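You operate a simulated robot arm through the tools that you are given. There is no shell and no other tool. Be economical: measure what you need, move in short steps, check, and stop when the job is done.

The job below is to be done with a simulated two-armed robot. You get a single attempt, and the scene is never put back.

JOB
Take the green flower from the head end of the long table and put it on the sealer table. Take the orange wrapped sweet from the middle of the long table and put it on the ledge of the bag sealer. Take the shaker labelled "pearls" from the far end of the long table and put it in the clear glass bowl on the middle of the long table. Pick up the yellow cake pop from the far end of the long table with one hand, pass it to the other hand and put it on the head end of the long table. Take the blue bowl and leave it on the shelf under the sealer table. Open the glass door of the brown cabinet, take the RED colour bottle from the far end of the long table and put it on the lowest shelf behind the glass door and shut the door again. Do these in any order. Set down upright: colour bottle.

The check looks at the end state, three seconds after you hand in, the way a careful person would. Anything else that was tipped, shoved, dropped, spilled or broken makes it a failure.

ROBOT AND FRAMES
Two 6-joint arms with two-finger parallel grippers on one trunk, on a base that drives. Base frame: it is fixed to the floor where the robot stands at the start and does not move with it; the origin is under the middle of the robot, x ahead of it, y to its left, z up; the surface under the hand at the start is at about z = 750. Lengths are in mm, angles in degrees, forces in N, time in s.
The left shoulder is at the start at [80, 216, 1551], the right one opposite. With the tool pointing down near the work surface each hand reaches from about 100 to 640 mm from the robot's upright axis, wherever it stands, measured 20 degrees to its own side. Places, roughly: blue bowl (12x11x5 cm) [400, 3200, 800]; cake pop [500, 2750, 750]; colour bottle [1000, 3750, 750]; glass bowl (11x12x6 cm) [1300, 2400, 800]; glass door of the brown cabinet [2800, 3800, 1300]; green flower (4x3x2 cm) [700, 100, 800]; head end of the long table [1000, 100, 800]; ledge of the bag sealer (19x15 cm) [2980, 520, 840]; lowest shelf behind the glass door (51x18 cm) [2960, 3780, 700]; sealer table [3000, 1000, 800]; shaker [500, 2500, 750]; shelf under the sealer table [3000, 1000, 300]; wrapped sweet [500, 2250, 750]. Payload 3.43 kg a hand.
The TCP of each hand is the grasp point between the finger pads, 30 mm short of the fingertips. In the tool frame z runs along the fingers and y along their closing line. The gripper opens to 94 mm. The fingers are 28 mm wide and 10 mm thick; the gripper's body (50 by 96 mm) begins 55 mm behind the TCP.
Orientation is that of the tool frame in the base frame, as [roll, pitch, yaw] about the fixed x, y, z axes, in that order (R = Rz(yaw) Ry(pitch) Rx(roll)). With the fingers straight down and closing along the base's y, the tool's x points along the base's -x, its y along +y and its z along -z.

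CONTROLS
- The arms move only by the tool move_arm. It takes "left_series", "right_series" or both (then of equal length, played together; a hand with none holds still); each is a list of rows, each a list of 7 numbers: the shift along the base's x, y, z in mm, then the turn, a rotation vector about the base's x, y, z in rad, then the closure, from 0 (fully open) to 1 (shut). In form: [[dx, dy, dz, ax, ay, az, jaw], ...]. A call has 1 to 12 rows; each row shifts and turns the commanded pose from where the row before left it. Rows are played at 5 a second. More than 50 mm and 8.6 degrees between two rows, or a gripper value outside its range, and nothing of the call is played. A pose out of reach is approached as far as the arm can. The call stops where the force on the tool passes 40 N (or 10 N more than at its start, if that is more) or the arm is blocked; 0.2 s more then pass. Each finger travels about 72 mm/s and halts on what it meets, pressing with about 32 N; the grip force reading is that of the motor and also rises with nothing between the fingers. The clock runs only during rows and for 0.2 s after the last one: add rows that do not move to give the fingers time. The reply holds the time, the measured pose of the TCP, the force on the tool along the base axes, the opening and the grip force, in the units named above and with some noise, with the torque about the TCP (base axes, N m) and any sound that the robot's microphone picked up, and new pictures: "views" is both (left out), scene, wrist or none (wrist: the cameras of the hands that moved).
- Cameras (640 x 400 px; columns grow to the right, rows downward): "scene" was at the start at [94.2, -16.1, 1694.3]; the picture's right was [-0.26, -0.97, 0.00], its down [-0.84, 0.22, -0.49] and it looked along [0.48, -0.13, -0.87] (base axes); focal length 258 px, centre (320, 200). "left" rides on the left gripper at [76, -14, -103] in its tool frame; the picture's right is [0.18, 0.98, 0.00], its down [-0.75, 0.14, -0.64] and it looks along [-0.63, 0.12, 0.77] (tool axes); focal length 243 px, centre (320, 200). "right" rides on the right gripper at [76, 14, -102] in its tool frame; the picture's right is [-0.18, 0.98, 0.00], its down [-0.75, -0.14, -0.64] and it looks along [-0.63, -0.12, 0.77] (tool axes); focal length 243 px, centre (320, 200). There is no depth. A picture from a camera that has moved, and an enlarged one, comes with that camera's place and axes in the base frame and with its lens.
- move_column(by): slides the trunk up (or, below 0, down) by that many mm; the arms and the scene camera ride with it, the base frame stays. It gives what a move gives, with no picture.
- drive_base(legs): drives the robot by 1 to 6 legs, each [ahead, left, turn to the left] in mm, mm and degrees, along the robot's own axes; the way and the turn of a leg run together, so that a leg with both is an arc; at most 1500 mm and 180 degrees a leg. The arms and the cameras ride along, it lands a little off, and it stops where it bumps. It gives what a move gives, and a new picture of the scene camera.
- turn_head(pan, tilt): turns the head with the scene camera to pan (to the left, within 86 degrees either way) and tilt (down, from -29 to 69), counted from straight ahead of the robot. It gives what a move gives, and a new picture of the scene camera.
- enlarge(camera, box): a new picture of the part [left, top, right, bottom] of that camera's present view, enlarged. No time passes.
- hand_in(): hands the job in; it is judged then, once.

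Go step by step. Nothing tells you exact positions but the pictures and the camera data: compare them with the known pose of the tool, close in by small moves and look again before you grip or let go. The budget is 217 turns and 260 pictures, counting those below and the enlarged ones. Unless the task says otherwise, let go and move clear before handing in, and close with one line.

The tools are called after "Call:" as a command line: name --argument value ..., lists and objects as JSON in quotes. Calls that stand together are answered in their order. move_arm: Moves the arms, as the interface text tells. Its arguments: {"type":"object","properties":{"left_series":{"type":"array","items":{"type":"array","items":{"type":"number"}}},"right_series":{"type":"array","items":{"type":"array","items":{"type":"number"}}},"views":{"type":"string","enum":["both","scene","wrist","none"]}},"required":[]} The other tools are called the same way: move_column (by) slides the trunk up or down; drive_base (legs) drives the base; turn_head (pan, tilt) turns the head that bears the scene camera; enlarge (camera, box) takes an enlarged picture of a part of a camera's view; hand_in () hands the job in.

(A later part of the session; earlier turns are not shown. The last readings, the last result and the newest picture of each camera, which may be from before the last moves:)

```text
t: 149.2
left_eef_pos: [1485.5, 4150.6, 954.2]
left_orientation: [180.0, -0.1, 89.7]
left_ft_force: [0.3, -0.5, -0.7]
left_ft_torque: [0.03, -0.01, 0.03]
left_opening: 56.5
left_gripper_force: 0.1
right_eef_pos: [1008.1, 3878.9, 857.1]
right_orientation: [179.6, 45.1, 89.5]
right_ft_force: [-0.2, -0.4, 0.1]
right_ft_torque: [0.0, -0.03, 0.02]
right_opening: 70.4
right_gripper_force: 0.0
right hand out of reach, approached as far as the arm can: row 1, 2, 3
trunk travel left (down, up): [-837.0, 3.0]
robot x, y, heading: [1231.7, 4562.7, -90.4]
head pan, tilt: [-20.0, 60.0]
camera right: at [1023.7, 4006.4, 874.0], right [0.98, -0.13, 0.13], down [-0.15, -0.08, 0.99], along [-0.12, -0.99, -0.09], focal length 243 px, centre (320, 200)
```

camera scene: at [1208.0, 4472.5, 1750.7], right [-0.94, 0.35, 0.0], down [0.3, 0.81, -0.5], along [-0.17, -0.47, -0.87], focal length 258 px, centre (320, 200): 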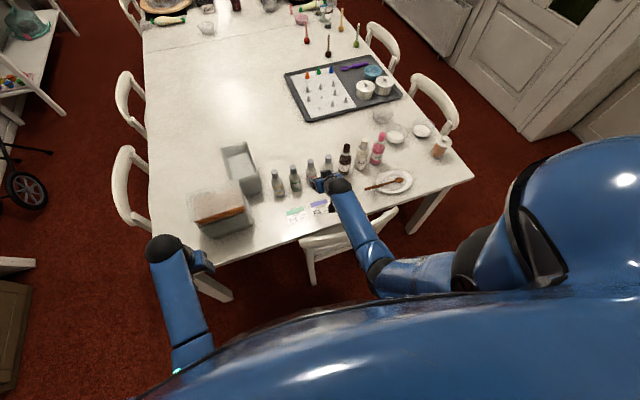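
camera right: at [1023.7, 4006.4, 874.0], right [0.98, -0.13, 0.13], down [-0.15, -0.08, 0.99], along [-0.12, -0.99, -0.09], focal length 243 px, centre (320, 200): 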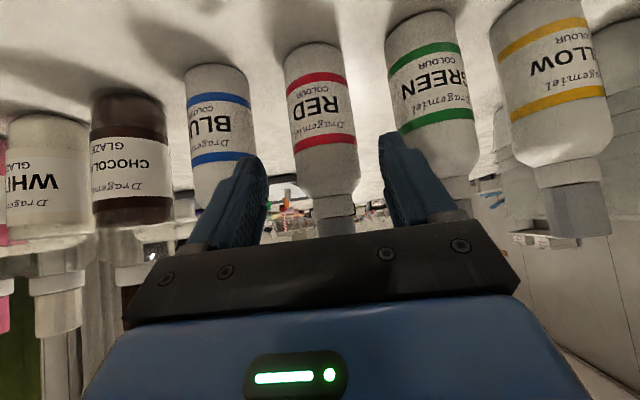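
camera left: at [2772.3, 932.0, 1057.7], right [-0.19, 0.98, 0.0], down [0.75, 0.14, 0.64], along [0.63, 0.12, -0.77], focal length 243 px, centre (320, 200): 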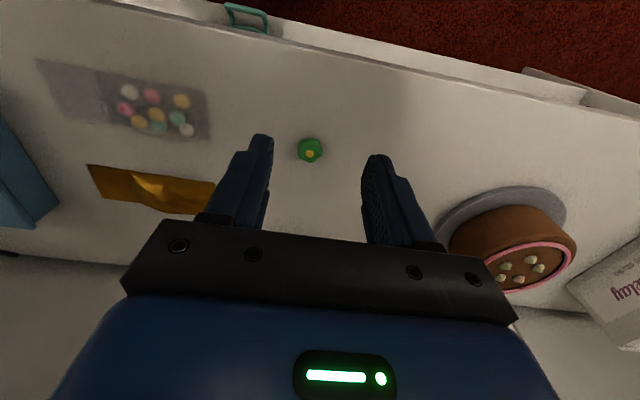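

The arm is at its reach limit, so I'll raise the hand and lower the column to gain reach.

Call:
move_arm --right_series '[[0, 20, 35, 0, 0, 0, 0.25], [0, 0, 40, 0, 0, 0, 0.25], [0, 0, 0, 0, 0, 0, 0.25]]' --left_series '[[0, 0, 35, 0, 0, 0, 0.4], [0, 0, 40, 0, 0, 0, 0.4], [0, 0, 0, 0, 0, 0, 0.4]]' --views "none"

Call:
move_column --by -130

```text
t: 150.0
left_eef_pos: [1481.9, 4147.1, 1029.2]
left_orientation: [-179.9, -0.2, 89.7]
left_ft_force: [-0.5, -0.7, -0.4]
left_ft_torque: [0.02, 0.06, -0.01]
left_opening: 56.9
left_gripper_force: 0.0
right_eef_pos: [1008.6, 3899.5, 930.3]
right_orientation: [179.7, 45.0, 89.5]
right_ft_force: [-0.9, 0.6, 0.3]
right_ft_torque: [0.04, -0.02, -0.01]
right_opening: 70.2
right_gripper_force: 0.1
trunk travel left (down, up): [-837.0, 3.0]
robot x, y, heading: [1232.3, 4563.4, -90.4]
head pan, tilt: [-20.0, 60.0]
```

```text
t: 151.6
left_eef_pos: [1482.0, 4149.1, 900.3]
left_orientation: [180.0, 0.0, 89.8]
left_ft_force: [-0.9, -0.3, 0.3]
left_ft_torque: [-0.01, -0.04, 0.0]
left_opening: 56.3
left_gripper_force: 0.1
right_eef_pos: [1009.8, 3901.3, 801.7]
right_orientation: [179.7, 45.2, 89.5]
right_ft_force: [0.0, -0.1, -0.1]
right_ft_torque: [0.03, 0.03, 0.02]
right_opening: 70.8
right_gripper_force: 0.0
trunk travel left (down, up): [-707.0, 133.0]
robot x, y, heading: [1229.5, 4560.7, -90.2]
head pan, tilt: [-20.0, 60.0]
```

Call:
move_arm --right_series '[[1, -15, 4, 0, 0, 0, 0.25], [0, -15, 3, 0, 0, 0, 0.25], [0, -15, 3, 0, 0, 0, 0.25], [0, -13, 3, 0, 0, 0, 0.25], [0, 0, 0, 0, 0, 0, 0.25]]' --views "wrist"

```text
t: 152.8
left_eef_pos: [1481.4, 4148.4, 899.7]
left_orientation: [180.0, -0.1, 89.7]
left_ft_force: [-1.0, -0.4, -0.5]
left_ft_torque: [0.01, 0.03, 0.01]
left_opening: 56.2
left_gripper_force: 0.1
right_eef_pos: [1008.8, 3842.6, 815.5]
right_orientation: [179.6, 45.2, 89.5]
right_ft_force: [-0.3, 0.5, 0.6]
right_ft_torque: [0.02, 0.01, -0.03]
right_opening: 70.6
right_gripper_force: 0.1
trunk travel left (down, up): [-707.0, 133.0]
robot x, y, heading: [1230.2, 4563.9, -90.3]
head pan, tilt: [-20.0, 60.0]
camera right: at [1024.3, 3971.0, 833.3], right [0.98, -0.13, 0.14], down [-0.15, -0.08, 0.99], along [-0.12, -0.99, -0.09], focal length 243 px, centre (320, 200)
```

right: 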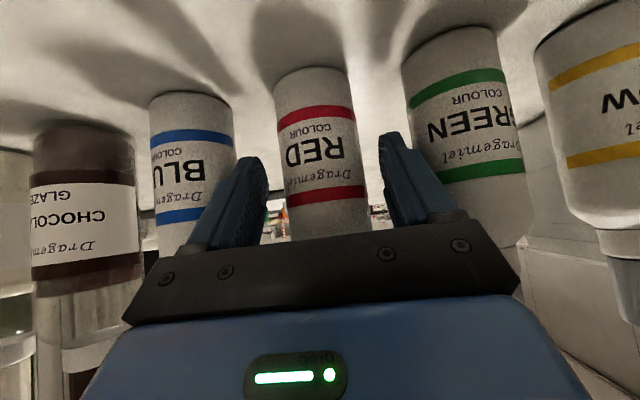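

Fingers straddle the red bottle. Closing and then lifting straight up.

Call:
move_arm --right_series '[[0, 0, 0, 0, 0, 0, 0.4], [0, 0, 0, 0, 0, 0, 0.5], [0, 0, 0, 0, 0, 0, 0.58], [0, 0, 0, 0, 0, 0, 0.62], [0, 0, 0, 0, 0, 0, 0.62]]' --views "none"

Call:
move_arm --right_series '[[0, 0, 10, 0, 0, 0, 0.62], [0, 0, 25, 0, 0, 0, 0.62], [0, 0, 40, 0, 0, 0, 0.62], [0, 0, 40, 0, 0, 0, 0.62], [0, 0, 40, 0, 0, 0, 0.62], [0, 0, 0, 0, 0, 0, 0.62]]' --views "both"

```text
t: 154.0
left_eef_pos: [1480.4, 4147.6, 899.6]
left_orientation: [-179.9, -0.1, 89.7]
left_ft_force: [0.4, 0.5, 0.4]
left_ft_torque: [-0.05, -0.02, -0.01]
left_opening: 56.4
left_gripper_force: 0.0
right_eef_pos: [1009.3, 3842.3, 815.2]
right_orientation: [179.6, 45.3, 89.5]
right_ft_force: [0.1, -0.3, 0.9]
right_ft_torque: [0.03, 0.02, -0.01]
right_opening: 46.6
right_gripper_force: 31.8
trunk travel left (down, up): [-707.0, 133.0]
robot x, y, heading: [1229.9, 4562.0, -90.1]
head pan, tilt: [-20.0, 60.0]
```

```text
t: 155.4
left_eef_pos: [1482.5, 4148.2, 900.0]
left_orientation: [-180.0, -0.1, 89.6]
left_ft_force: [-0.4, 0.4, 0.7]
left_ft_torque: [0.04, -0.02, -0.04]
left_opening: 56.5
left_gripper_force: 0.0
right_eef_pos: [1012.4, 3841.9, 968.6]
right_orientation: [179.6, 45.1, 89.5]
right_ft_force: [-0.4, 0.4, -0.9]
right_ft_torque: [0.02, 0.05, 0.02]
right_opening: 47.0
right_gripper_force: 32.0
trunk travel left (down, up): [-707.0, 133.0]
robot x, y, heading: [1234.0, 4567.0, -90.4]
head pan, tilt: [-20.0, 60.0]
camera scene: at [1207.8, 4472.2, 1620.7], right [-0.94, 0.35, 0.0], down [0.3, 0.81, -0.5], along [-0.17, -0.47, -0.87], focal length 258 px, centre (320, 200)
camera right: at [1026.4, 3969.8, 986.4], right [0.98, -0.13, 0.14], down [-0.15, -0.08, 0.99], along [-0.12, -0.99, -0.09], focal length 243 px, centre (320, 200)
```

scene: 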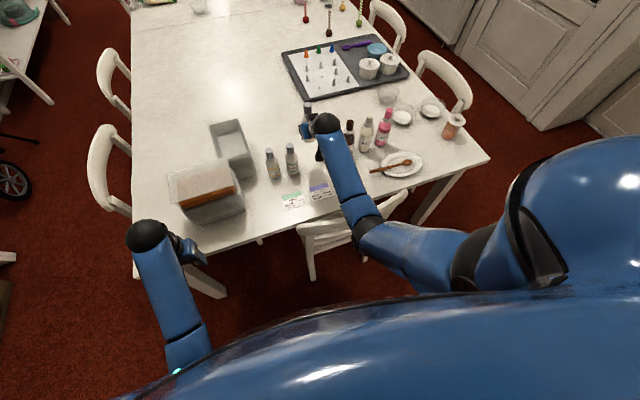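
right: 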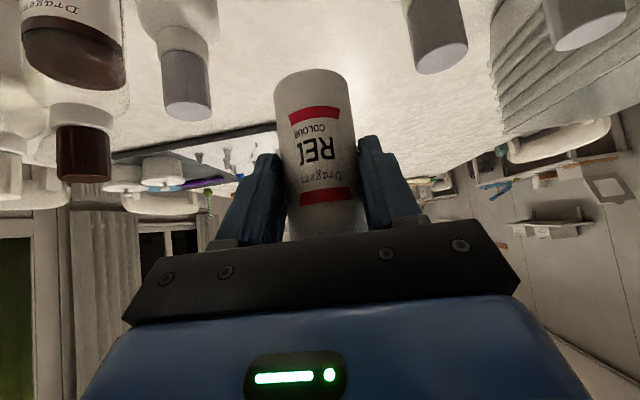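

The red bottle is held upright in the right hand. I'll draw it in, then drive back around toward the cabinet, facing -y beside the door so the left hand can take the handle.

Call:
move_arm --right_series '[[0, 40, 12, 0, 0, 0, 0.62], [0, 40, 12, 0, 0, 0, 0.62], [0, 40, 12, 0, 0, 0, 0.62], [0, 40, 12, 0, 0, 0, 0.62], [0, 40, 12, 0, 0, 0, 0.62], [0, 40, 12, 0, 0, 0, 0.62], [0, 40, 12, 0, 0, 0, 0.62]]' --left_series '[[0, 5, 14, 0, 0, 0, 0.2], [0, 5, 14, 0, 0, 0, 0.2], [0, 5, 14, 0, 0, 0, 0.2], [0, 5, 14, 0, 0, 0, 0.2], [0, 5, 14, 0, 0, 0, 0.2], [0, 5, 14, 0, 0, 0, 0.2], [0, 5, 14, 0, 0, 0, 0.2]]' --views "none"

Call:
drive_base --legs '[[-130, 0, 0], [0, 900, 0]]'

Call:
turn_head --pan 50 --tilt 35

```text
t: 157.0
left_eef_pos: [1480.4, 4175.1, 910.0]
left_orientation: [-180.0, 0.2, 89.7]
left_ft_force: [1.2, -0.2, 0.1]
left_ft_torque: [0.0, 0.01, -0.06]
left_opening: 75.1
left_gripper_force: 0.0
left hand out of reach, approached as far as the arm can: row 1, 2, 3, 4, 5, 6, 7
right_eef_pos: [1008.0, 4128.7, 1053.1]
right_orientation: [179.6, 45.2, 89.5]
right_ft_force: [-0.3, -0.1, -1.5]
right_ft_torque: [0.01, 0.01, 0.03]
right_opening: 46.5
right_gripper_force: 31.7
trunk travel left (down, up): [-707.0, 133.0]
robot x, y, heading: [1229.5, 4568.0, -90.3]
head pan, tilt: [-20.0, 60.0]
```

```text
t: 162.6
left_eef_pos: [2375.8, 4293.0, 909.5]
left_orientation: [179.9, 0.1, 89.3]
left_ft_force: [-0.8, 0.1, 0.0]
left_ft_torque: [0.02, 0.0, -0.02]
left_opening: 75.2
left_gripper_force: 0.1
right_eef_pos: [1902.1, 4248.8, 1052.6]
right_orientation: [179.6, 45.1, 89.2]
right_ft_force: [-0.7, 0.0, -1.8]
right_ft_torque: [0.0, 0.02, -0.01]
right_opening: 46.3
right_gripper_force: 31.8
trunk travel left (down, up): [-707.0, 133.0]
robot x, y, heading: [2126.2, 4690.3, -90.6]
head pan, tilt: [-20.0, 60.0]
camera scene: at [2104.1, 4593.4, 1620.7], right [-0.94, 0.35, 0.0], down [0.31, 0.81, -0.5], along [-0.18, -0.47, -0.87], focal length 258 px, centre (320, 200)
```

scene: 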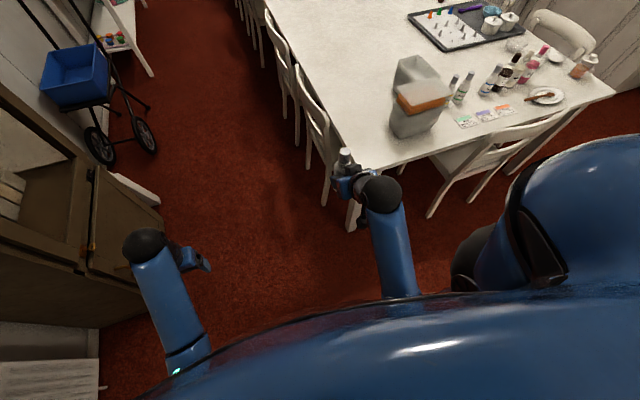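

```text
t: 164.0
left_eef_pos: [2377.3, 4293.1, 908.1]
left_orientation: [179.9, 0.0, 89.3]
left_ft_force: [0.0, 0.2, 0.2]
left_ft_torque: [-0.02, 0.02, 0.0]
left_opening: 75.3
left_gripper_force: 0.0
right_eef_pos: [1904.6, 4249.0, 1052.6]
right_orientation: [179.6, 45.1, 89.2]
right_ft_force: [0.8, -0.4, -1.1]
right_ft_torque: [0.04, -0.01, -0.02]
right_opening: 46.4
right_gripper_force: 32.0
trunk travel left (down, up): [-707.0, 133.0]
robot x, y, heading: [2130.8, 4683.0, -90.5]
head pan, tilt: [50.0, 35.0]
camera scene: at [2195.7, 4598.4, 1655.0], right [-0.65, -0.76, 0.0], down [-0.44, 0.37, -0.82], along [0.62, -0.53, -0.57], focal length 258 px, centre (320, 200)
```

scene: 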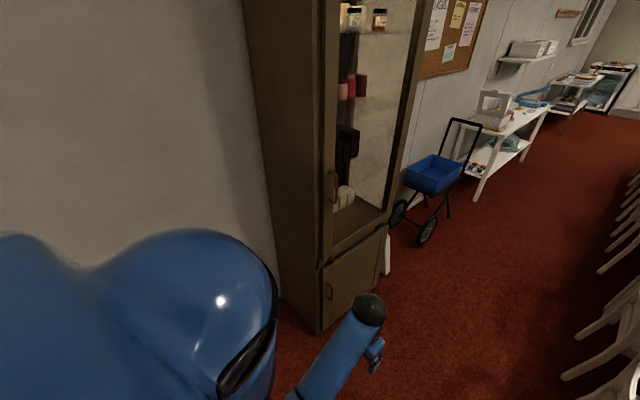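

Call:
enlarge --camera "scene" --box '[270, 120, 430, 220]'

Call:
enlarge --camera "scene" --box '[300, 150, 380, 200]'

```text
4.00 times, centred on (350, 170) of scene
camera zoom: at [2195.7, 4598.4, 1655.0], right [-0.65, -0.76, 0.0], down [-0.44, 0.37, -0.82], along [0.62, -0.53, -0.57], focal length 1031 px, centre (200, 320)
```

zoom: 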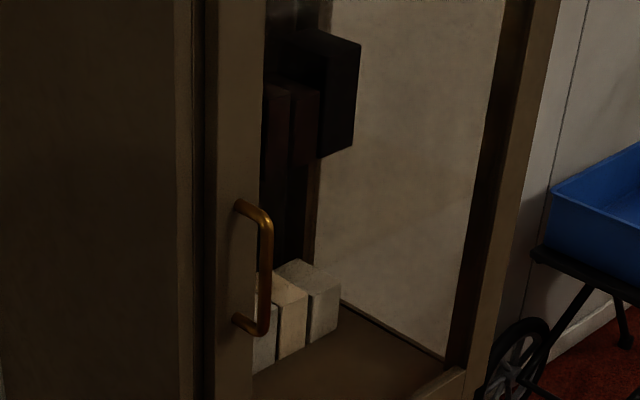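

```text
8.00 times, centred on (340, 175) of scene
camera zoom: at [2195.7, 4598.4, 1655.0], right [-0.65, -0.76, 0.0], down [-0.44, 0.37, -0.82], along [0.62, -0.53, -0.57], focal length 2061 px, centre (160, 400)
```

zoom: 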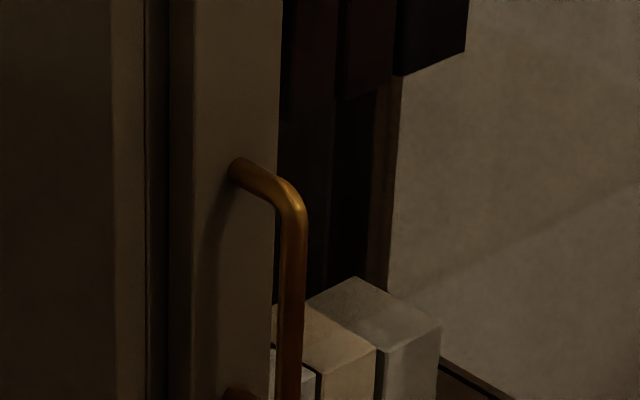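

Triangulating both views puts the handle bar at about [2786, 4011, 1135], with the hinge near y≈3510. I'll move to face -y with the left shoulder near the handle, keeping the bottle clear of the door's swing.

Call:
drive_base --legs '[[150, 290, 0.5]]'

Call:
turn_head --pan 40 --tilt 40

```text
t: 166.2
left_eef_pos: [2667.7, 4146.4, 909.5]
left_orientation: [-180.0, 0.2, 89.8]
left_ft_force: [0.0, 0.0, -0.7]
left_ft_torque: [-0.01, 0.01, 0.04]
left_opening: 75.2
left_gripper_force: 0.0
right_eef_pos: [2195.2, 4099.2, 1052.0]
right_orientation: [179.5, 45.2, 89.5]
right_ft_force: [-0.2, 0.1, -1.3]
right_ft_torque: [0.03, -0.02, 0.03]
right_opening: 46.7
right_gripper_force: 31.3
trunk travel left (down, up): [-707.0, 133.0]
robot x, y, heading: [2414.7, 4537.9, -90.2]
head pan, tilt: [50.0, 35.0]
camera scene: at [2483.5, 4450.6, 1655.2], right [-0.65, -0.76, 0.0], down [-0.44, 0.37, -0.82], along [0.63, -0.53, -0.57], focal length 258 px, centre (320, 200)
```

scene: 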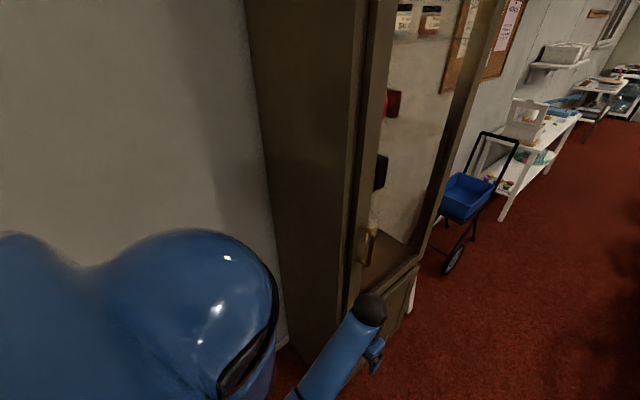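

```text
t: 166.9
left_eef_pos: [2670.2, 4145.0, 908.2]
left_orientation: [-180.0, 0.1, 89.7]
left_ft_force: [-0.4, -0.4, -0.4]
left_ft_torque: [0.03, 0.03, 0.02]
left_opening: 75.0
left_gripper_force: 0.1
right_eef_pos: [2196.6, 4098.0, 1051.8]
right_orientation: [179.5, 45.1, 89.5]
right_ft_force: [0.1, 0.6, -1.3]
right_ft_torque: [0.01, 0.01, -0.04]
right_opening: 46.6
right_gripper_force: 31.9
trunk travel left (down, up): [-707.0, 133.0]
robot x, y, heading: [2420.6, 4531.9, -90.0]
head pan, tilt: [40.0, 40.0]
camera scene: at [2473.3, 4440.8, 1647.4], right [-0.77, -0.64, 0.0], down [-0.41, 0.49, -0.77], along [0.49, -0.59, -0.64], focal length 258 px, centre (320, 200)
```

scene: 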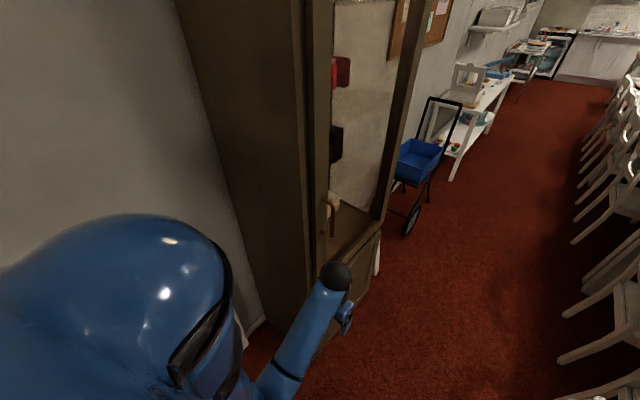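

The handle estimate holds. I'll tilt the left hand toward horizontal, yaw it toward the door and come to a pre-grasp point.

Call:
move_arm --left_series '[[0, -5, 36, -0.149, 0, 0, 0.5], [0, -5, 36, -0.149, 0, 0, 0.5], [0, -5, 36, -0.149, 0, 0, 0.5], [0, -5, 36, -0.149, 0, 0, 0.5], [0, -5, 36, -0.149, 0, 0, 0.5], [0, -5, 36, -0.149, 0, 0, 0.5], [0, -5, 36, -0.149, 0, 0, 0.5], [12, -8, 4, 0, 0, 0.14, 0.5], [12, -8, 4, 0, 0, 0.14, 0.5], [12, -8, 4, 0, 0, 0.14, 0.5], [12, -8, 4, 0, 0, 0.14, 0.5], [12, -8, 4, 0, 0, 0.14, 0.5]]' --views "both"

```text
t: 169.5
left_eef_pos: [2735.9, 4021.0, 1146.2]
left_orientation: [179.4, 60.0, 129.5]
left_ft_force: [-6.3, 4.7, -2.2]
left_ft_torque: [0.05, 0.12, 0.16]
left_opening: 46.1
left_gripper_force: 0.1
left hand out of reach, approached as far as the arm can: row 5, 6, 7
right_eef_pos: [2194.4, 4099.3, 1052.3]
right_orientation: [179.4, 45.2, 89.3]
right_ft_force: [0.6, -0.2, -1.0]
right_ft_torque: [0.04, 0.0, 0.01]
right_opening: 46.4
right_gripper_force: 32.3
trunk travel left (down, up): [-707.0, 133.0]
robot x, y, heading: [2419.4, 4537.7, -90.3]
head pan, tilt: [40.0, 40.0]
camera scene: at [2469.1, 4442.7, 1647.6], right [-0.77, -0.64, 0.0], down [-0.41, 0.49, -0.77], along [0.49, -0.59, -0.64], focal length 258 px, centre (320, 200)
camera left: at [2644.4, 4109.1, 1129.8], right [0.69, 0.7, -0.15], down [-0.01, 0.22, 0.97], along [0.72, -0.67, 0.16], focal length 243 px, centre (320, 200)
```

scene: 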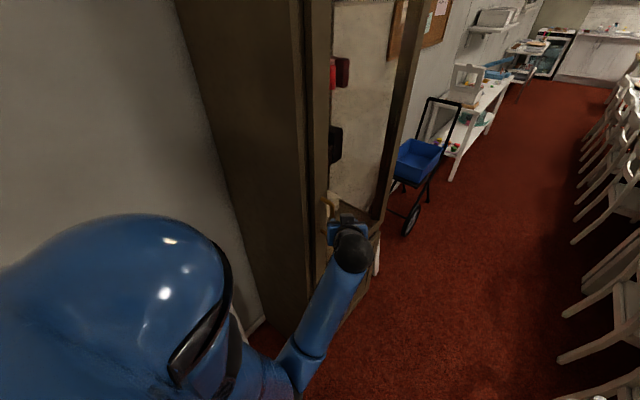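
left: 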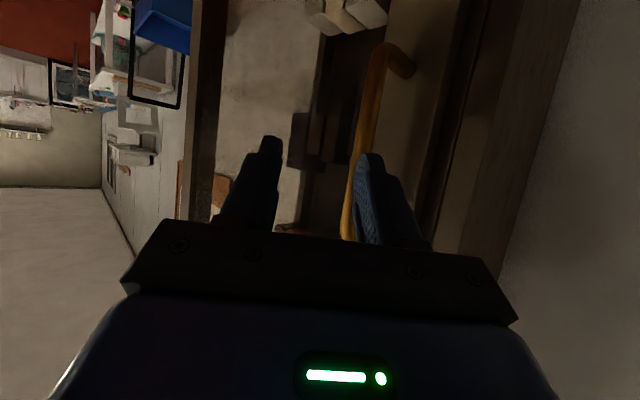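

The right finger is nearly touching the bar, which lies about 29 mm to the finger's side. I'll back off and shift sideways so the bar is centred.

Call:
move_arm --left_series '[[-16, 19, 0, 0, 0, 0, 0.5], [12, 9, 0, 0, 0, 0, 0.4], [10, 10, 0, 0, 0, 0, 0.4], [0, 0, 0, 0, 0, 0, 0.4]]' --views "wrist"

```text
t: 170.5
left_eef_pos: [2747.5, 4056.7, 1144.5]
left_orientation: [179.5, 60.0, 129.5]
left_ft_force: [0.8, -0.5, 0.3]
left_ft_torque: [0.03, 0.02, 0.02]
left_opening: 56.4
left_gripper_force: 0.2
right_eef_pos: [2196.7, 4097.1, 1053.1]
right_orientation: [179.6, 45.1, 89.7]
right_ft_force: [0.1, 0.5, -1.5]
right_ft_torque: [0.01, 0.01, 0.01]
right_opening: 46.5
right_gripper_force: 31.7
trunk travel left (down, up): [-707.0, 133.0]
robot x, y, heading: [2419.6, 4533.5, -90.2]
head pan, tilt: [40.0, 40.0]
camera left: at [2654.2, 4145.4, 1129.9], right [0.69, 0.7, -0.15], down [-0.01, 0.22, 0.97], along [0.72, -0.67, 0.16], focal length 243 px, centre (320, 200)
```

left: 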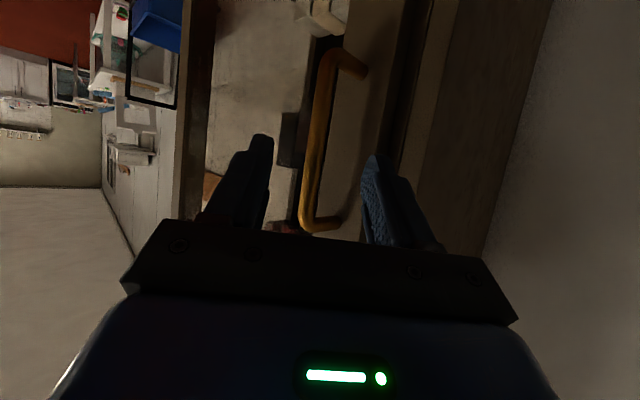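

The bar is now centred between the fingers. I'll narrow the opening, lower slightly and advance onto the bar.

Call:
move_arm --left_series '[[0, 0, -14, 0, 0, 0, 0.66], [0, 0, -14, 0, 0, 0, 0.66], [10, -12, 0, 0, 0, 0, 0.66], [10, -12, 0, 0, 0, 0, 0.66], [9, -11, 0, 0, 0, 0, 0.66], [0, 0, 0, 0, 0, 0, 0.66]]' --views "wrist"

```text
t: 171.9
left_eef_pos: [2773.9, 4024.7, 1116.6]
left_orientation: [179.5, 59.9, 129.5]
left_ft_force: [0.5, 0.0, 0.2]
left_ft_torque: [0.0, 0.03, 0.0]
left_opening: 31.7
left_gripper_force: 0.0
right_eef_pos: [2195.8, 4097.9, 1052.2]
right_orientation: [179.6, 45.1, 89.7]
right_ft_force: [-0.2, 0.3, -1.8]
right_ft_torque: [0.02, 0.0, 0.0]
right_opening: 46.5
right_gripper_force: 32.8
trunk travel left (down, up): [-707.0, 133.0]
robot x, y, heading: [2422.4, 4533.9, -90.5]
head pan, tilt: [40.0, 40.0]
camera left: at [2681.7, 4113.0, 1101.4], right [0.69, 0.7, -0.15], down [-0.01, 0.22, 0.97], along [0.72, -0.68, 0.16], focal length 243 px, centre (320, 200)
```

left: 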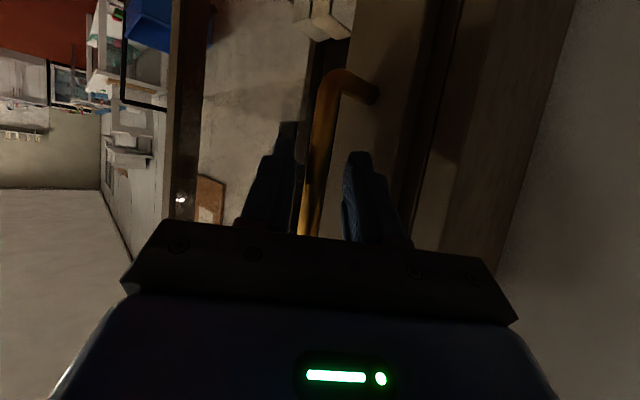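

Call:
move_arm --left_series '[[5, -7, 0, 0, 0, 0, 0.66], [0, 0, 0, 0, 0, 0, 0.8], [0, 0, 0, 0, 0, 0, 0.9], [0, 0, 0, 0, 0, 0, 0.95], [0, 0, 0, 0, 0, 0, 0.95]]' --views "wrist"

```text
t: 173.1
left_eef_pos: [2780.1, 4015.3, 1116.0]
left_orientation: [179.5, 60.0, 129.5]
left_ft_force: [-0.2, -4.2, 0.4]
left_ft_torque: [-0.04, -0.04, 0.0]
left_opening: 16.9
left_gripper_force: 45.5
right_eef_pos: [2196.5, 4096.8, 1051.7]
right_orientation: [179.7, 45.1, 89.6]
right_ft_force: [-0.2, 0.4, -1.7]
right_ft_torque: [0.03, 0.01, -0.01]
right_opening: 46.4
right_gripper_force: 32.3
trunk travel left (down, up): [-707.0, 133.0]
robot x, y, heading: [2417.9, 4536.3, -89.9]
head pan, tilt: [40.0, 40.0]
camera left: at [2686.9, 4104.4, 1100.4], right [0.69, 0.7, -0.15], down [-0.01, 0.22, 0.97], along [0.72, -0.68, 0.16], focal length 243 px, centre (320, 200)
```

left: 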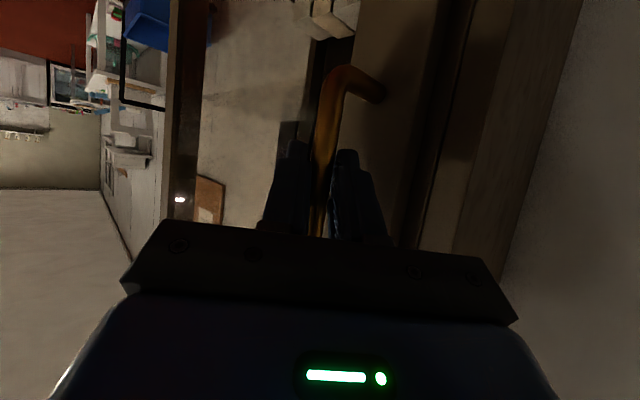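

The bar is gripped. Pulling the door open along its arc, turning the hand with it.

Call:
move_arm --left_series '[[-22, -2, 0, 0, 0, 0.0436, 0.95], [-22, -4, 0, 0, 0, 0.0436, 0.95], [-22, -4.5, 0, 0, 0, 0.0436, 0.95], [-21.5, -5.5, 0, 0, 0, 0.0436, 0.95], [-21, -6.5, 0, 0, 0, 0.0436, 0.95], [-21, -7, 0, 0, 0, 0.0436, 0.95], [-20.5, -8.5, 0, 0, 0, 0.0436, 0.95], [-20, -9, 0, 0, 0, 0.0436, 0.95]]' --views "both"

```text
t: 174.9
left_eef_pos: [2608.4, 3969.5, 1116.2]
left_orientation: [179.0, 59.8, 149.3]
left_ft_force: [-5.7, 10.9, -17.4]
left_ft_torque: [0.17, 0.53, 0.0]
left_opening: 17.1
left_gripper_force: 44.6
right_eef_pos: [2194.4, 4095.4, 1052.1]
right_orientation: [179.5, 45.0, 89.6]
right_ft_force: [-0.6, 0.6, -0.8]
right_ft_torque: [0.06, 0.01, 0.03]
right_opening: 46.3
right_gripper_force: 32.3
trunk travel left (down, up): [-707.0, 133.0]
robot x, y, heading: [2419.1, 4535.0, -90.2]
head pan, tilt: [40.0, 40.0]
camera scene: at [2470.9, 4440.2, 1647.3], right [-0.77, -0.64, 0.0], down [-0.41, 0.49, -0.77], along [0.49, -0.59, -0.64], focal length 258 px, centre (320, 200)
camera left: at [2491.0, 4021.9, 1100.8], right [0.41, 0.9, -0.15], down [-0.09, 0.2, 0.98], along [0.91, -0.39, 0.16], focal length 243 px, centre (320, 200)
```

scene: 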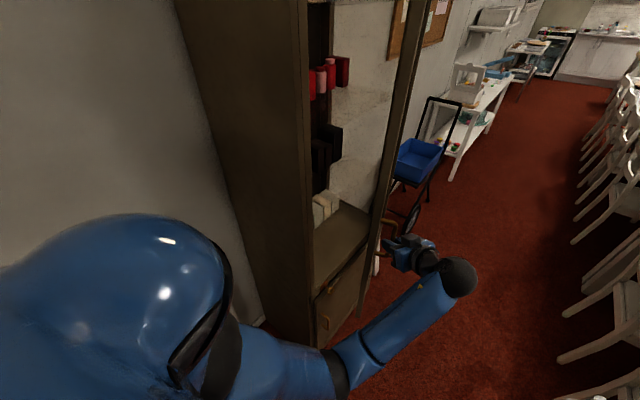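
left: 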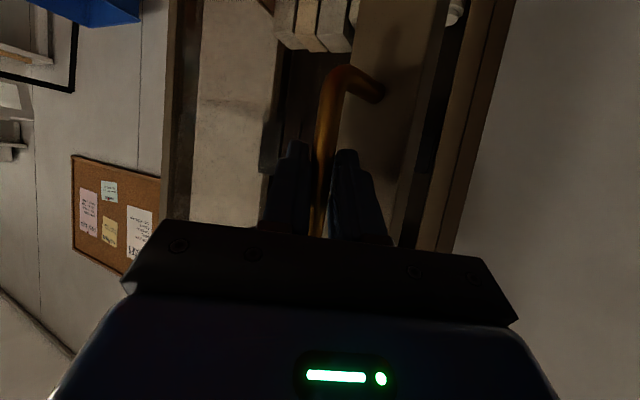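

The door is opening smoothly (about 20°). Continuing to about 32°.

Call:
move_arm --left_series '[[-19.8, -9.8, 0, 0, 0, 0.0436, 0.95], [-19.3, -10.9, 0, 0, 0, 0.0436, 0.95], [-18.9, -11.6, 0, 0, 0, 0.0436, 0.95], [-18.3, -12.5, 0, 0, 0, 0.0436, 0.95], [-17.8, -13.2, 0, 0, 0, 0.0436, 0.95]]' --views "scene"

```text
t: 176.1
left_eef_pos: [2509.4, 3910.1, 1116.6]
left_orientation: [179.4, 60.0, 161.9]
left_ft_force: [-14.9, 17.9, -16.1]
left_ft_torque: [0.18, 0.88, 0.14]
left_opening: 16.6
left_gripper_force: 45.4
right_eef_pos: [2193.9, 4097.8, 1051.0]
right_orientation: [179.4, 45.2, 89.4]
right_ft_force: [-0.6, -1.1, -1.4]
right_ft_torque: [0.05, -0.02, 0.01]
right_opening: 46.5
right_gripper_force: 32.0
trunk travel left (down, up): [-707.0, 133.0]
robot x, y, heading: [2417.3, 4540.5, -90.4]
head pan, tilt: [40.0, 40.0]
camera scene: at [2468.0, 4441.3, 1647.7], right [-0.77, -0.64, 0.0], down [-0.41, 0.49, -0.77], along [0.49, -0.59, -0.64], focal length 258 px, centre (320, 200)
```

scene: 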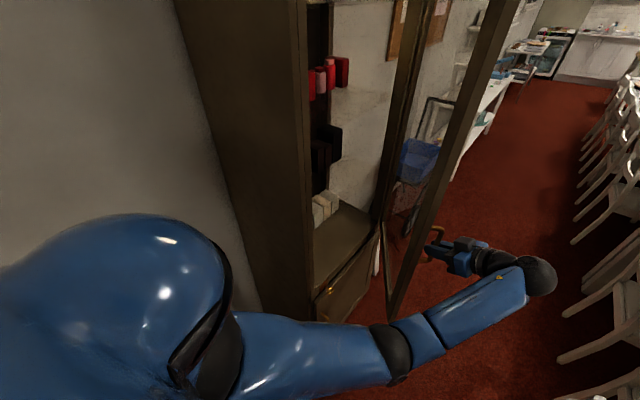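

Door about 33° open. I'll release the handle, back out, and swing the left hand around the door's free edge.

Call:
move_arm --left_series '[[0, 0, 0, 0, 0, 0, 0.7], [0, 0, 0, 0, 0, 0, 0.5], [-28, 9, 0, 0, 0, 0, 0.5], [-28, 9, 0, 0, 0, 0, 0.5], [-10, 38, 0, 0, 0, -0.14, 0.6], [0, 40, 0, 0, 0, -0.14, 0.7], [0, 40, 0, 0, 0, -0.14, 0.8], [0, 40, 0, 0, 0, -0.14, 1.0], [35, 20, 0, 0, 0, -0.14, 1.0], [40, 0, 0, 0, 0, -0.14, 1.0], [40, 0, 0, 0, 0, -0.14, 1.0], [40, 0, 0, 0, 0, -0.14, 1.0]]' --views "both"

```text
t: 178.7
left_eef_pos: [2600.5, 4083.3, 1096.7]
left_orientation: [179.6, 60.0, 97.9]
left_ft_force: [0.0, -1.0, -0.6]
left_ft_torque: [-0.03, 0.0, -0.02]
left_opening: 0.2
left_gripper_force: 32.3
left hand out of reach, approached as far as the arm can: row 4, 12
right_eef_pos: [2196.9, 4097.9, 1053.1]
right_orientation: [179.7, 45.2, 89.6]
right_ft_force: [0.6, -0.4, -2.1]
right_ft_torque: [-0.01, -0.02, -0.02]
right_opening: 46.6
right_gripper_force: 31.8
trunk travel left (down, up): [-707.0, 133.0]
robot x, y, heading: [2419.7, 4535.7, -90.2]
head pan, tilt: [40.0, 40.0]
camera scene: at [2474.5, 4441.7, 1647.5], right [-0.77, -0.64, 0.0], down [-0.41, 0.49, -0.77], along [0.49, -0.59, -0.64], focal length 258 px, centre (320, 200)
camera left: at [2568.3, 4209.8, 1081.7], right [0.96, 0.23, -0.16], down [0.11, 0.2, 0.97], along [0.26, -0.95, 0.16], focal length 243 px, centre (320, 200)
```

scene: 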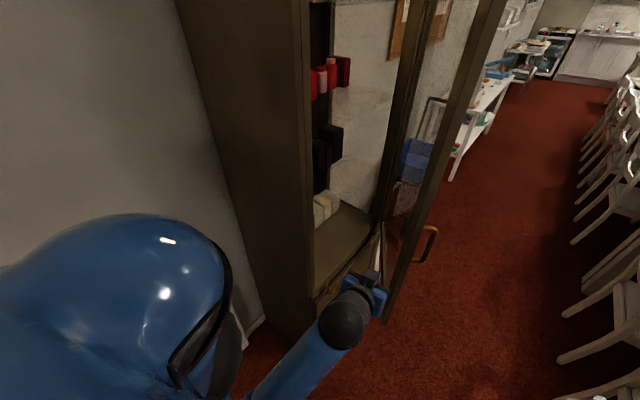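
left: 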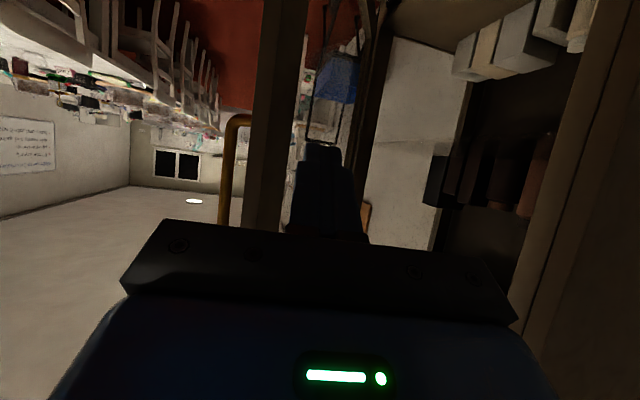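

The closed left hand is inside the door's free edge. I'll extend it a bit and then drive forward so it pushes the door wider.

Call:
move_arm --left_series '[[0, -35, 0, 0, 0, 0, 1.0], [0, -35, 0, 0, 0, 0, 1.0], [0, -30, 0, 0, 0, 0, 1.0], [0, 0, 0, 0, 0, 0, 1.0]]' --views "none"

Call:
drive_base --legs '[[220, 0, 0]]'

```text
t: 179.7
left_eef_pos: [2603.6, 3984.6, 1100.0]
left_orientation: [179.6, 59.9, 97.9]
left_ft_force: [-0.1, 0.7, 0.6]
left_ft_torque: [0.01, -0.01, -0.04]
left_opening: 0.1
left_gripper_force: 32.1
right_eef_pos: [2196.8, 4098.4, 1051.9]
right_orientation: [179.6, 45.1, 89.6]
right_ft_force: [-0.6, -0.6, -1.8]
right_ft_torque: [-0.03, 0.03, 0.03]
right_opening: 46.6
right_gripper_force: 32.4
trunk travel left (down, up): [-707.0, 133.0]
robot x, y, heading: [2416.9, 4538.4, -90.0]
head pan, tilt: [40.0, 40.0]
```

```text
t: 180.8
left_eef_pos: [2597.5, 3932.3, 1101.4]
left_orientation: [179.4, 59.7, 96.6]
left_ft_force: [-0.1, 0.2, 0.0]
left_ft_torque: [-0.03, -0.02, -0.03]
left_opening: 0.2
left_gripper_force: 32.3
right_eef_pos: [2199.1, 4042.4, 1052.9]
right_orientation: [179.7, 45.4, 89.6]
right_ft_force: [0.4, 0.9, -1.4]
right_ft_torque: [0.04, 0.02, -0.04]
right_opening: 46.6
right_gripper_force: 31.4
trunk travel left (down, up): [-707.0, 133.0]
robot x, y, heading: [2421.5, 4478.1, -90.4]
head pan, tilt: [40.0, 40.0]
stopped in leg 1: the force on the tool passed its limit at 151 N (the readings are from after the stop); the commanded pose is now the measured one
camera scene: at [2475.8, 4387.8, 1647.8], right [-0.77, -0.64, 0.0], down [-0.41, 0.49, -0.77], along [0.49, -0.59, -0.64], focal length 258 px, centre (320, 200)
```

scene: 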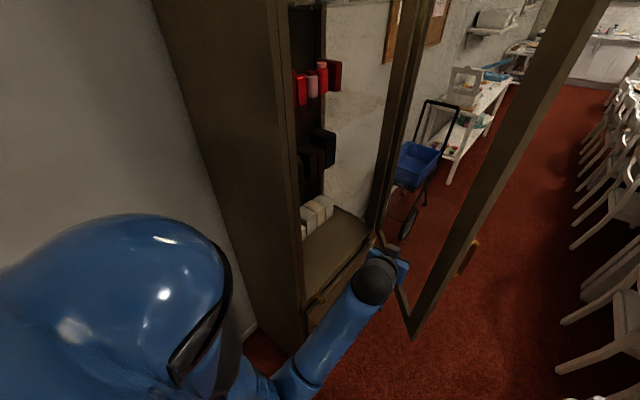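

The impact nudged the door to about 45° — too abrupt. I'll retract the arm, drive closer without contact, then push gently with the arm.

Call:
move_arm --left_series '[[0, 40, 0, 0, 0, 0, 1.0], [0, 40, 0, 0, 0, 0, 1.0], [0, 0, 0, 0, 0, 0, 1.0]]' --views "none"

Call:
drive_base --legs '[[215, 0, 0]]'

Call:
move_arm --left_series '[[0, -20, 0, 0, 0, 0, 1.0], [0, -20, 0, 0, 0, 0, 1.0], [0, -20, 0, 0, 0, 0, 1.0], [0, -20, 0, 0, 0, 0, 1.0], [0, -20, 0, 0, 0, 0, 1.0], [0, -20, 0, 0, 0, 0, 1.0], [0, -20, 0, 0, 0, 0, 1.0]]' --views "scene"

```text
t: 181.6
left_eef_pos: [2598.4, 4003.8, 1098.5]
left_orientation: [179.1, 59.4, 96.3]
left_ft_force: [-1.0, -0.1, -0.9]
left_ft_torque: [-0.01, -0.02, 0.01]
left_opening: 0.0
left_gripper_force: 32.1
right_eef_pos: [2196.0, 4036.4, 1050.3]
right_orientation: [179.7, 45.1, 89.5]
right_ft_force: [-0.6, 0.4, -2.4]
right_ft_torque: [0.05, -0.01, 0.0]
right_opening: 46.5
right_gripper_force: 32.3
trunk travel left (down, up): [-707.0, 133.0]
robot x, y, heading: [2419.4, 4473.8, -90.3]
head pan, tilt: [40.0, 40.0]
```

```text
t: 183.2
left_eef_pos: [2598.1, 3790.6, 1100.0]
left_orientation: [179.4, 59.7, 96.2]
left_ft_force: [-0.1, 0.6, 0.6]
left_ft_torque: [-0.01, -0.03, 0.0]
left_opening: 0.0
left_gripper_force: 32.0
right_eef_pos: [2194.4, 3823.7, 1053.1]
right_orientation: [179.5, 45.3, 89.5]
right_ft_force: [-0.6, 0.7, -2.2]
right_ft_torque: [0.03, -0.05, -0.01]
right_opening: 46.4
right_gripper_force: 32.1
trunk travel left (down, up): [-707.0, 133.0]
robot x, y, heading: [2418.2, 4259.8, -90.4]
head pan, tilt: [40.0, 40.0]
camera scene: at [2472.1, 4167.9, 1647.8], right [-0.77, -0.64, 0.0], down [-0.41, 0.49, -0.77], along [0.49, -0.59, -0.64], focal length 258 px, centre (320, 200)
```

scene: 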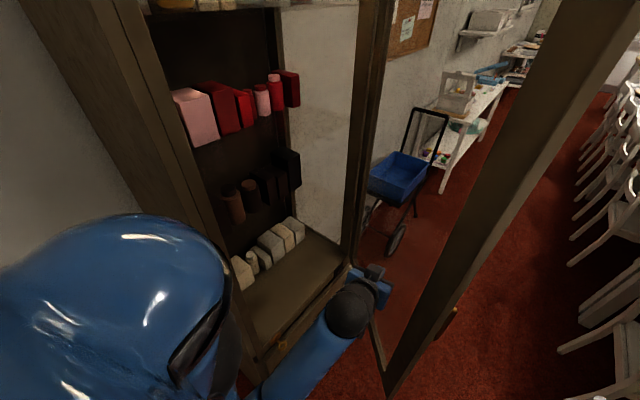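

```text
t: 184.8
left_eef_pos: [2599.3, 3649.3, 1101.0]
left_orientation: [179.2, 59.6, 96.3]
left_ft_force: [0.7, 0.0, -0.1]
left_ft_torque: [-0.03, -0.01, 0.0]
left_opening: 0.1
left_gripper_force: 31.9
right_eef_pos: [2195.1, 3820.6, 1051.2]
right_orientation: [179.6, 45.0, 89.5]
right_ft_force: [-0.3, -0.1, -1.8]
right_ft_torque: [-0.01, 0.0, 0.01]
right_opening: 46.5
right_gripper_force: 32.2
trunk travel left (down, up): [-707.0, 133.0]
robot x, y, heading: [2413.0, 4258.8, -90.3]
head pan, tilt: [40.0, 40.0]
camera scene: at [2472.1, 4162.2, 1647.3], right [-0.77, -0.64, 0.0], down [-0.41, 0.5, -0.77], along [0.49, -0.59, -0.64], focal length 258 px, centre (320, 200)
```

scene: 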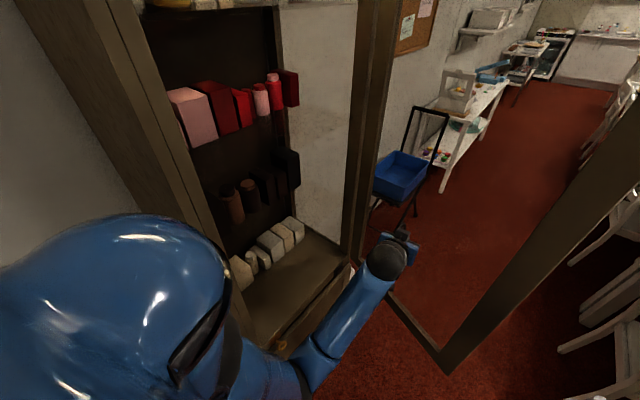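

The door swings freely and is now about 70° open; the lowest shelf's front 18 cm is free. I'll push it a little further, then withdraw.

Call:
move_arm --left_series '[[0, -20, 0, 0, 0, 0, 1.0], [0, -20, 0, 0, 0, 0, 1.0], [0, -15, 0, 0, 0, 0, 1.0], [0, -15, 0, 0, 0, 0, 1.0], [0, -15, 0, 0, 0, 0, 1.0], [0, 0, 0, 0, 0, 0, 1.0]]' --views "scene"

```text
t: 186.2
left_eef_pos: [2599.7, 3562.5, 1099.6]
left_orientation: [179.2, 59.6, 96.2]
left_ft_force: [-0.5, -0.1, 0.2]
left_ft_torque: [0.01, 0.01, 0.01]
left_opening: 0.1
left_gripper_force: 32.1
right_eef_pos: [2194.4, 3819.7, 1051.5]
right_orientation: [179.5, 45.1, 89.6]
right_ft_force: [0.3, -0.3, -1.2]
right_ft_torque: [0.05, -0.03, -0.03]
right_opening: 46.5
right_gripper_force: 31.5
trunk travel left (down, up): [-707.0, 133.0]
robot x, y, heading: [2417.4, 4261.0, -90.3]
head pan, tilt: [40.0, 40.0]
camera scene: at [2472.5, 4162.9, 1647.4], right [-0.77, -0.64, 0.0], down [-0.41, 0.5, -0.77], along [0.49, -0.59, -0.64], focal length 258 px, centre (320, 200)
```

scene: 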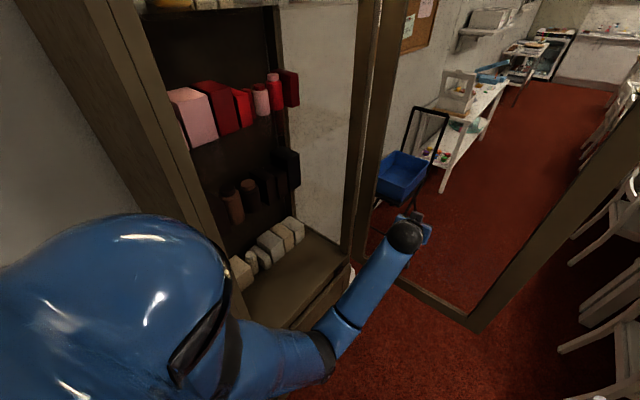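

Door is about 93° open. Retracting the left hand, then backing off and turning to face the cabinet.

Call:
move_arm --left_series '[[0, 45, 0, 0, 0, 0, 1.0], [0, 45, 0, 0, 0, 0, 1.0], [0, 45, 0, 0, 0, 0, 1.0], [0, 45, 0, 0, 0, 0, 1.0], [0, 45, 0, 0, 0, 0, 1.0], [0, 40, 0, 0, 0, 0, 1.0]]' --views "none"

Call:
drive_base --legs '[[-300, -250, 0], [0, 0, 90]]'

Call:
turn_head --pan -25 --tilt 40

```text
t: 187.7
left_eef_pos: [2592.5, 3816.5, 1088.8]
left_orientation: [179.2, 59.6, 96.3]
left_ft_force: [-0.4, 0.0, 0.3]
left_ft_torque: [-0.01, -0.02, 0.01]
left_opening: 0.1
left_gripper_force: 32.1
left hand out of reach, approached as far as the arm can: row 6
right_eef_pos: [2194.9, 3822.6, 1052.5]
right_orientation: [179.5, 45.1, 89.5]
right_ft_force: [0.4, 0.3, -1.4]
right_ft_torque: [0.03, -0.01, 0.02]
right_opening: 46.4
right_gripper_force: 32.2
trunk travel left (down, up): [-707.0, 133.0]
robot x, y, heading: [2418.8, 4254.5, -90.5]
head pan, tilt: [40.0, 40.0]
```

```text
t: 193.8
left_eef_pos: [2613.0, 4714.7, 1088.3]
left_orientation: [179.2, 59.6, -175.2]
left_ft_force: [0.9, 0.0, 0.5]
left_ft_torque: [-0.02, -0.03, 0.03]
left_opening: 0.0
left_gripper_force: 31.5
right_eef_pos: [2597.1, 4319.6, 1052.2]
right_orientation: [179.7, 45.1, 178.0]
right_ft_force: [0.4, 0.2, -2.0]
right_ft_torque: [-0.03, 0.01, -0.01]
right_opening: 46.2
right_gripper_force: 31.5
trunk travel left (down, up): [-707.0, 133.0]
robot x, y, heading: [2164.8, 4554.3, -1.7]
head pan, tilt: [40.0, 40.0]
camera scene: at [2262.3, 4605.4, 1647.4], right [0.62, -0.79, 0.0], down [-0.51, -0.4, -0.77], along [0.6, 0.47, -0.64], focal length 258 px, centre (320, 200)
```

scene: 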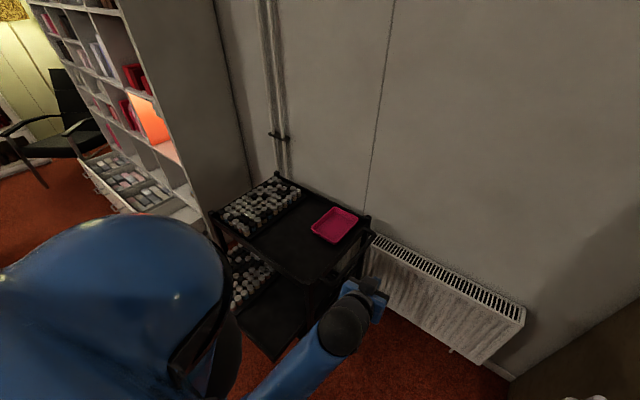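

```text
t: 195.2
left_eef_pos: [2614.2, 4716.3, 1088.3]
left_orientation: [179.2, 59.6, -175.2]
left_ft_force: [0.8, -0.4, 0.0]
left_ft_torque: [0.0, 0.01, 0.01]
left_opening: 0.0
left_gripper_force: 32.0
right_eef_pos: [2598.7, 4318.7, 1051.9]
right_orientation: [179.5, 45.1, 177.9]
right_ft_force: [-0.6, -0.9, -0.8]
right_ft_torque: [-0.02, 0.02, -0.01]
right_opening: 46.3
right_gripper_force: 32.3
trunk travel left (down, up): [-707.0, 133.0]
robot x, y, heading: [2165.8, 4552.1, -2.0]
head pan, tilt: [-25.0, 40.0]
camera scene: at [2271.3, 4514.7, 1647.4], right [-0.45, -0.89, 0.0], down [-0.57, 0.29, -0.77], along [0.68, -0.35, -0.64], focal length 258 px, centre (320, 200)
```

scene: 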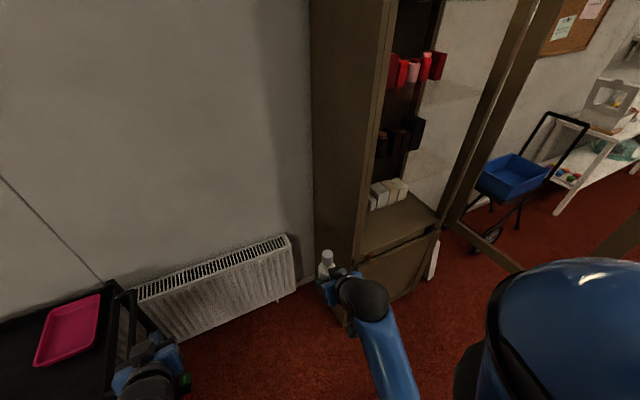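

Facing the cabinet with the bottle clear of it. I'll slide right so the right hand lines up with the open shelf.

Call:
drive_base --legs '[[0, -490, 2], [60, 0, 0]]'

Call:
turn_head --pan -10 --tilt 45

```text
t: 198.7
left_eef_pos: [2649.3, 4241.6, 1091.4]
left_orientation: [179.3, 60.0, -172.6]
left_ft_force: [-0.4, -0.5, 0.4]
left_ft_torque: [0.01, -0.03, -0.01]
left_opening: 0.4
left_gripper_force: 31.8
right_eef_pos: [2650.7, 3843.6, 1055.9]
right_orientation: [179.8, 45.5, -179.5]
right_ft_force: [-0.7, 0.3, -1.4]
right_ft_torque: [0.01, 0.03, 0.02]
right_opening: 46.4
right_gripper_force: 31.9
trunk travel left (down, up): [-707.0, 133.0]
robot x, y, heading: [2218.4, 4060.6, 0.5]
head pan, tilt: [-25.0, 40.0]
camera scene: at [2312.4, 4026.2, 1648.4], right [-0.41, -0.91, 0.0], down [-0.58, 0.26, -0.77], along [0.7, -0.32, -0.64], focal length 258 px, centre (320, 200)
```

scene: 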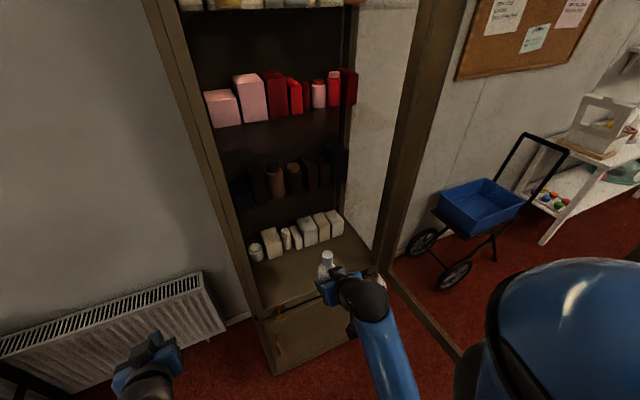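

```text
t: 199.5
left_eef_pos: [2656.9, 4240.5, 1088.6]
left_orientation: [179.1, 59.7, -172.7]
left_ft_force: [0.5, 0.0, 0.4]
left_ft_torque: [0.03, -0.01, 0.03]
left_opening: 0.0
left_gripper_force: 32.2
right_eef_pos: [2658.1, 3843.3, 1051.6]
right_orientation: [179.6, 45.0, -179.6]
right_ft_force: [-0.2, -0.2, -1.4]
right_ft_torque: [0.01, 0.04, 0.04]
right_opening: 46.3
right_gripper_force: 32.0
trunk travel left (down, up): [-707.0, 133.0]
robot x, y, heading: [2216.4, 4062.7, 0.4]
head pan, tilt: [-10.0, 45.0]
camera scene: at [2327.3, 4047.0, 1640.1], right [-0.16, -0.99, 0.0], down [-0.7, 0.12, -0.71], along [0.7, -0.12, -0.71], focal length 258 px, centre (320, 200)
```

scene: 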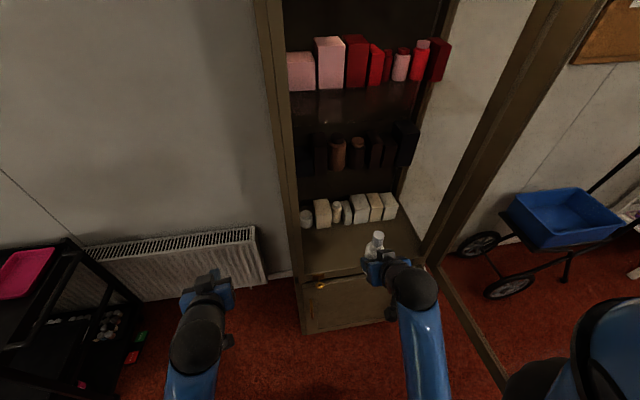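

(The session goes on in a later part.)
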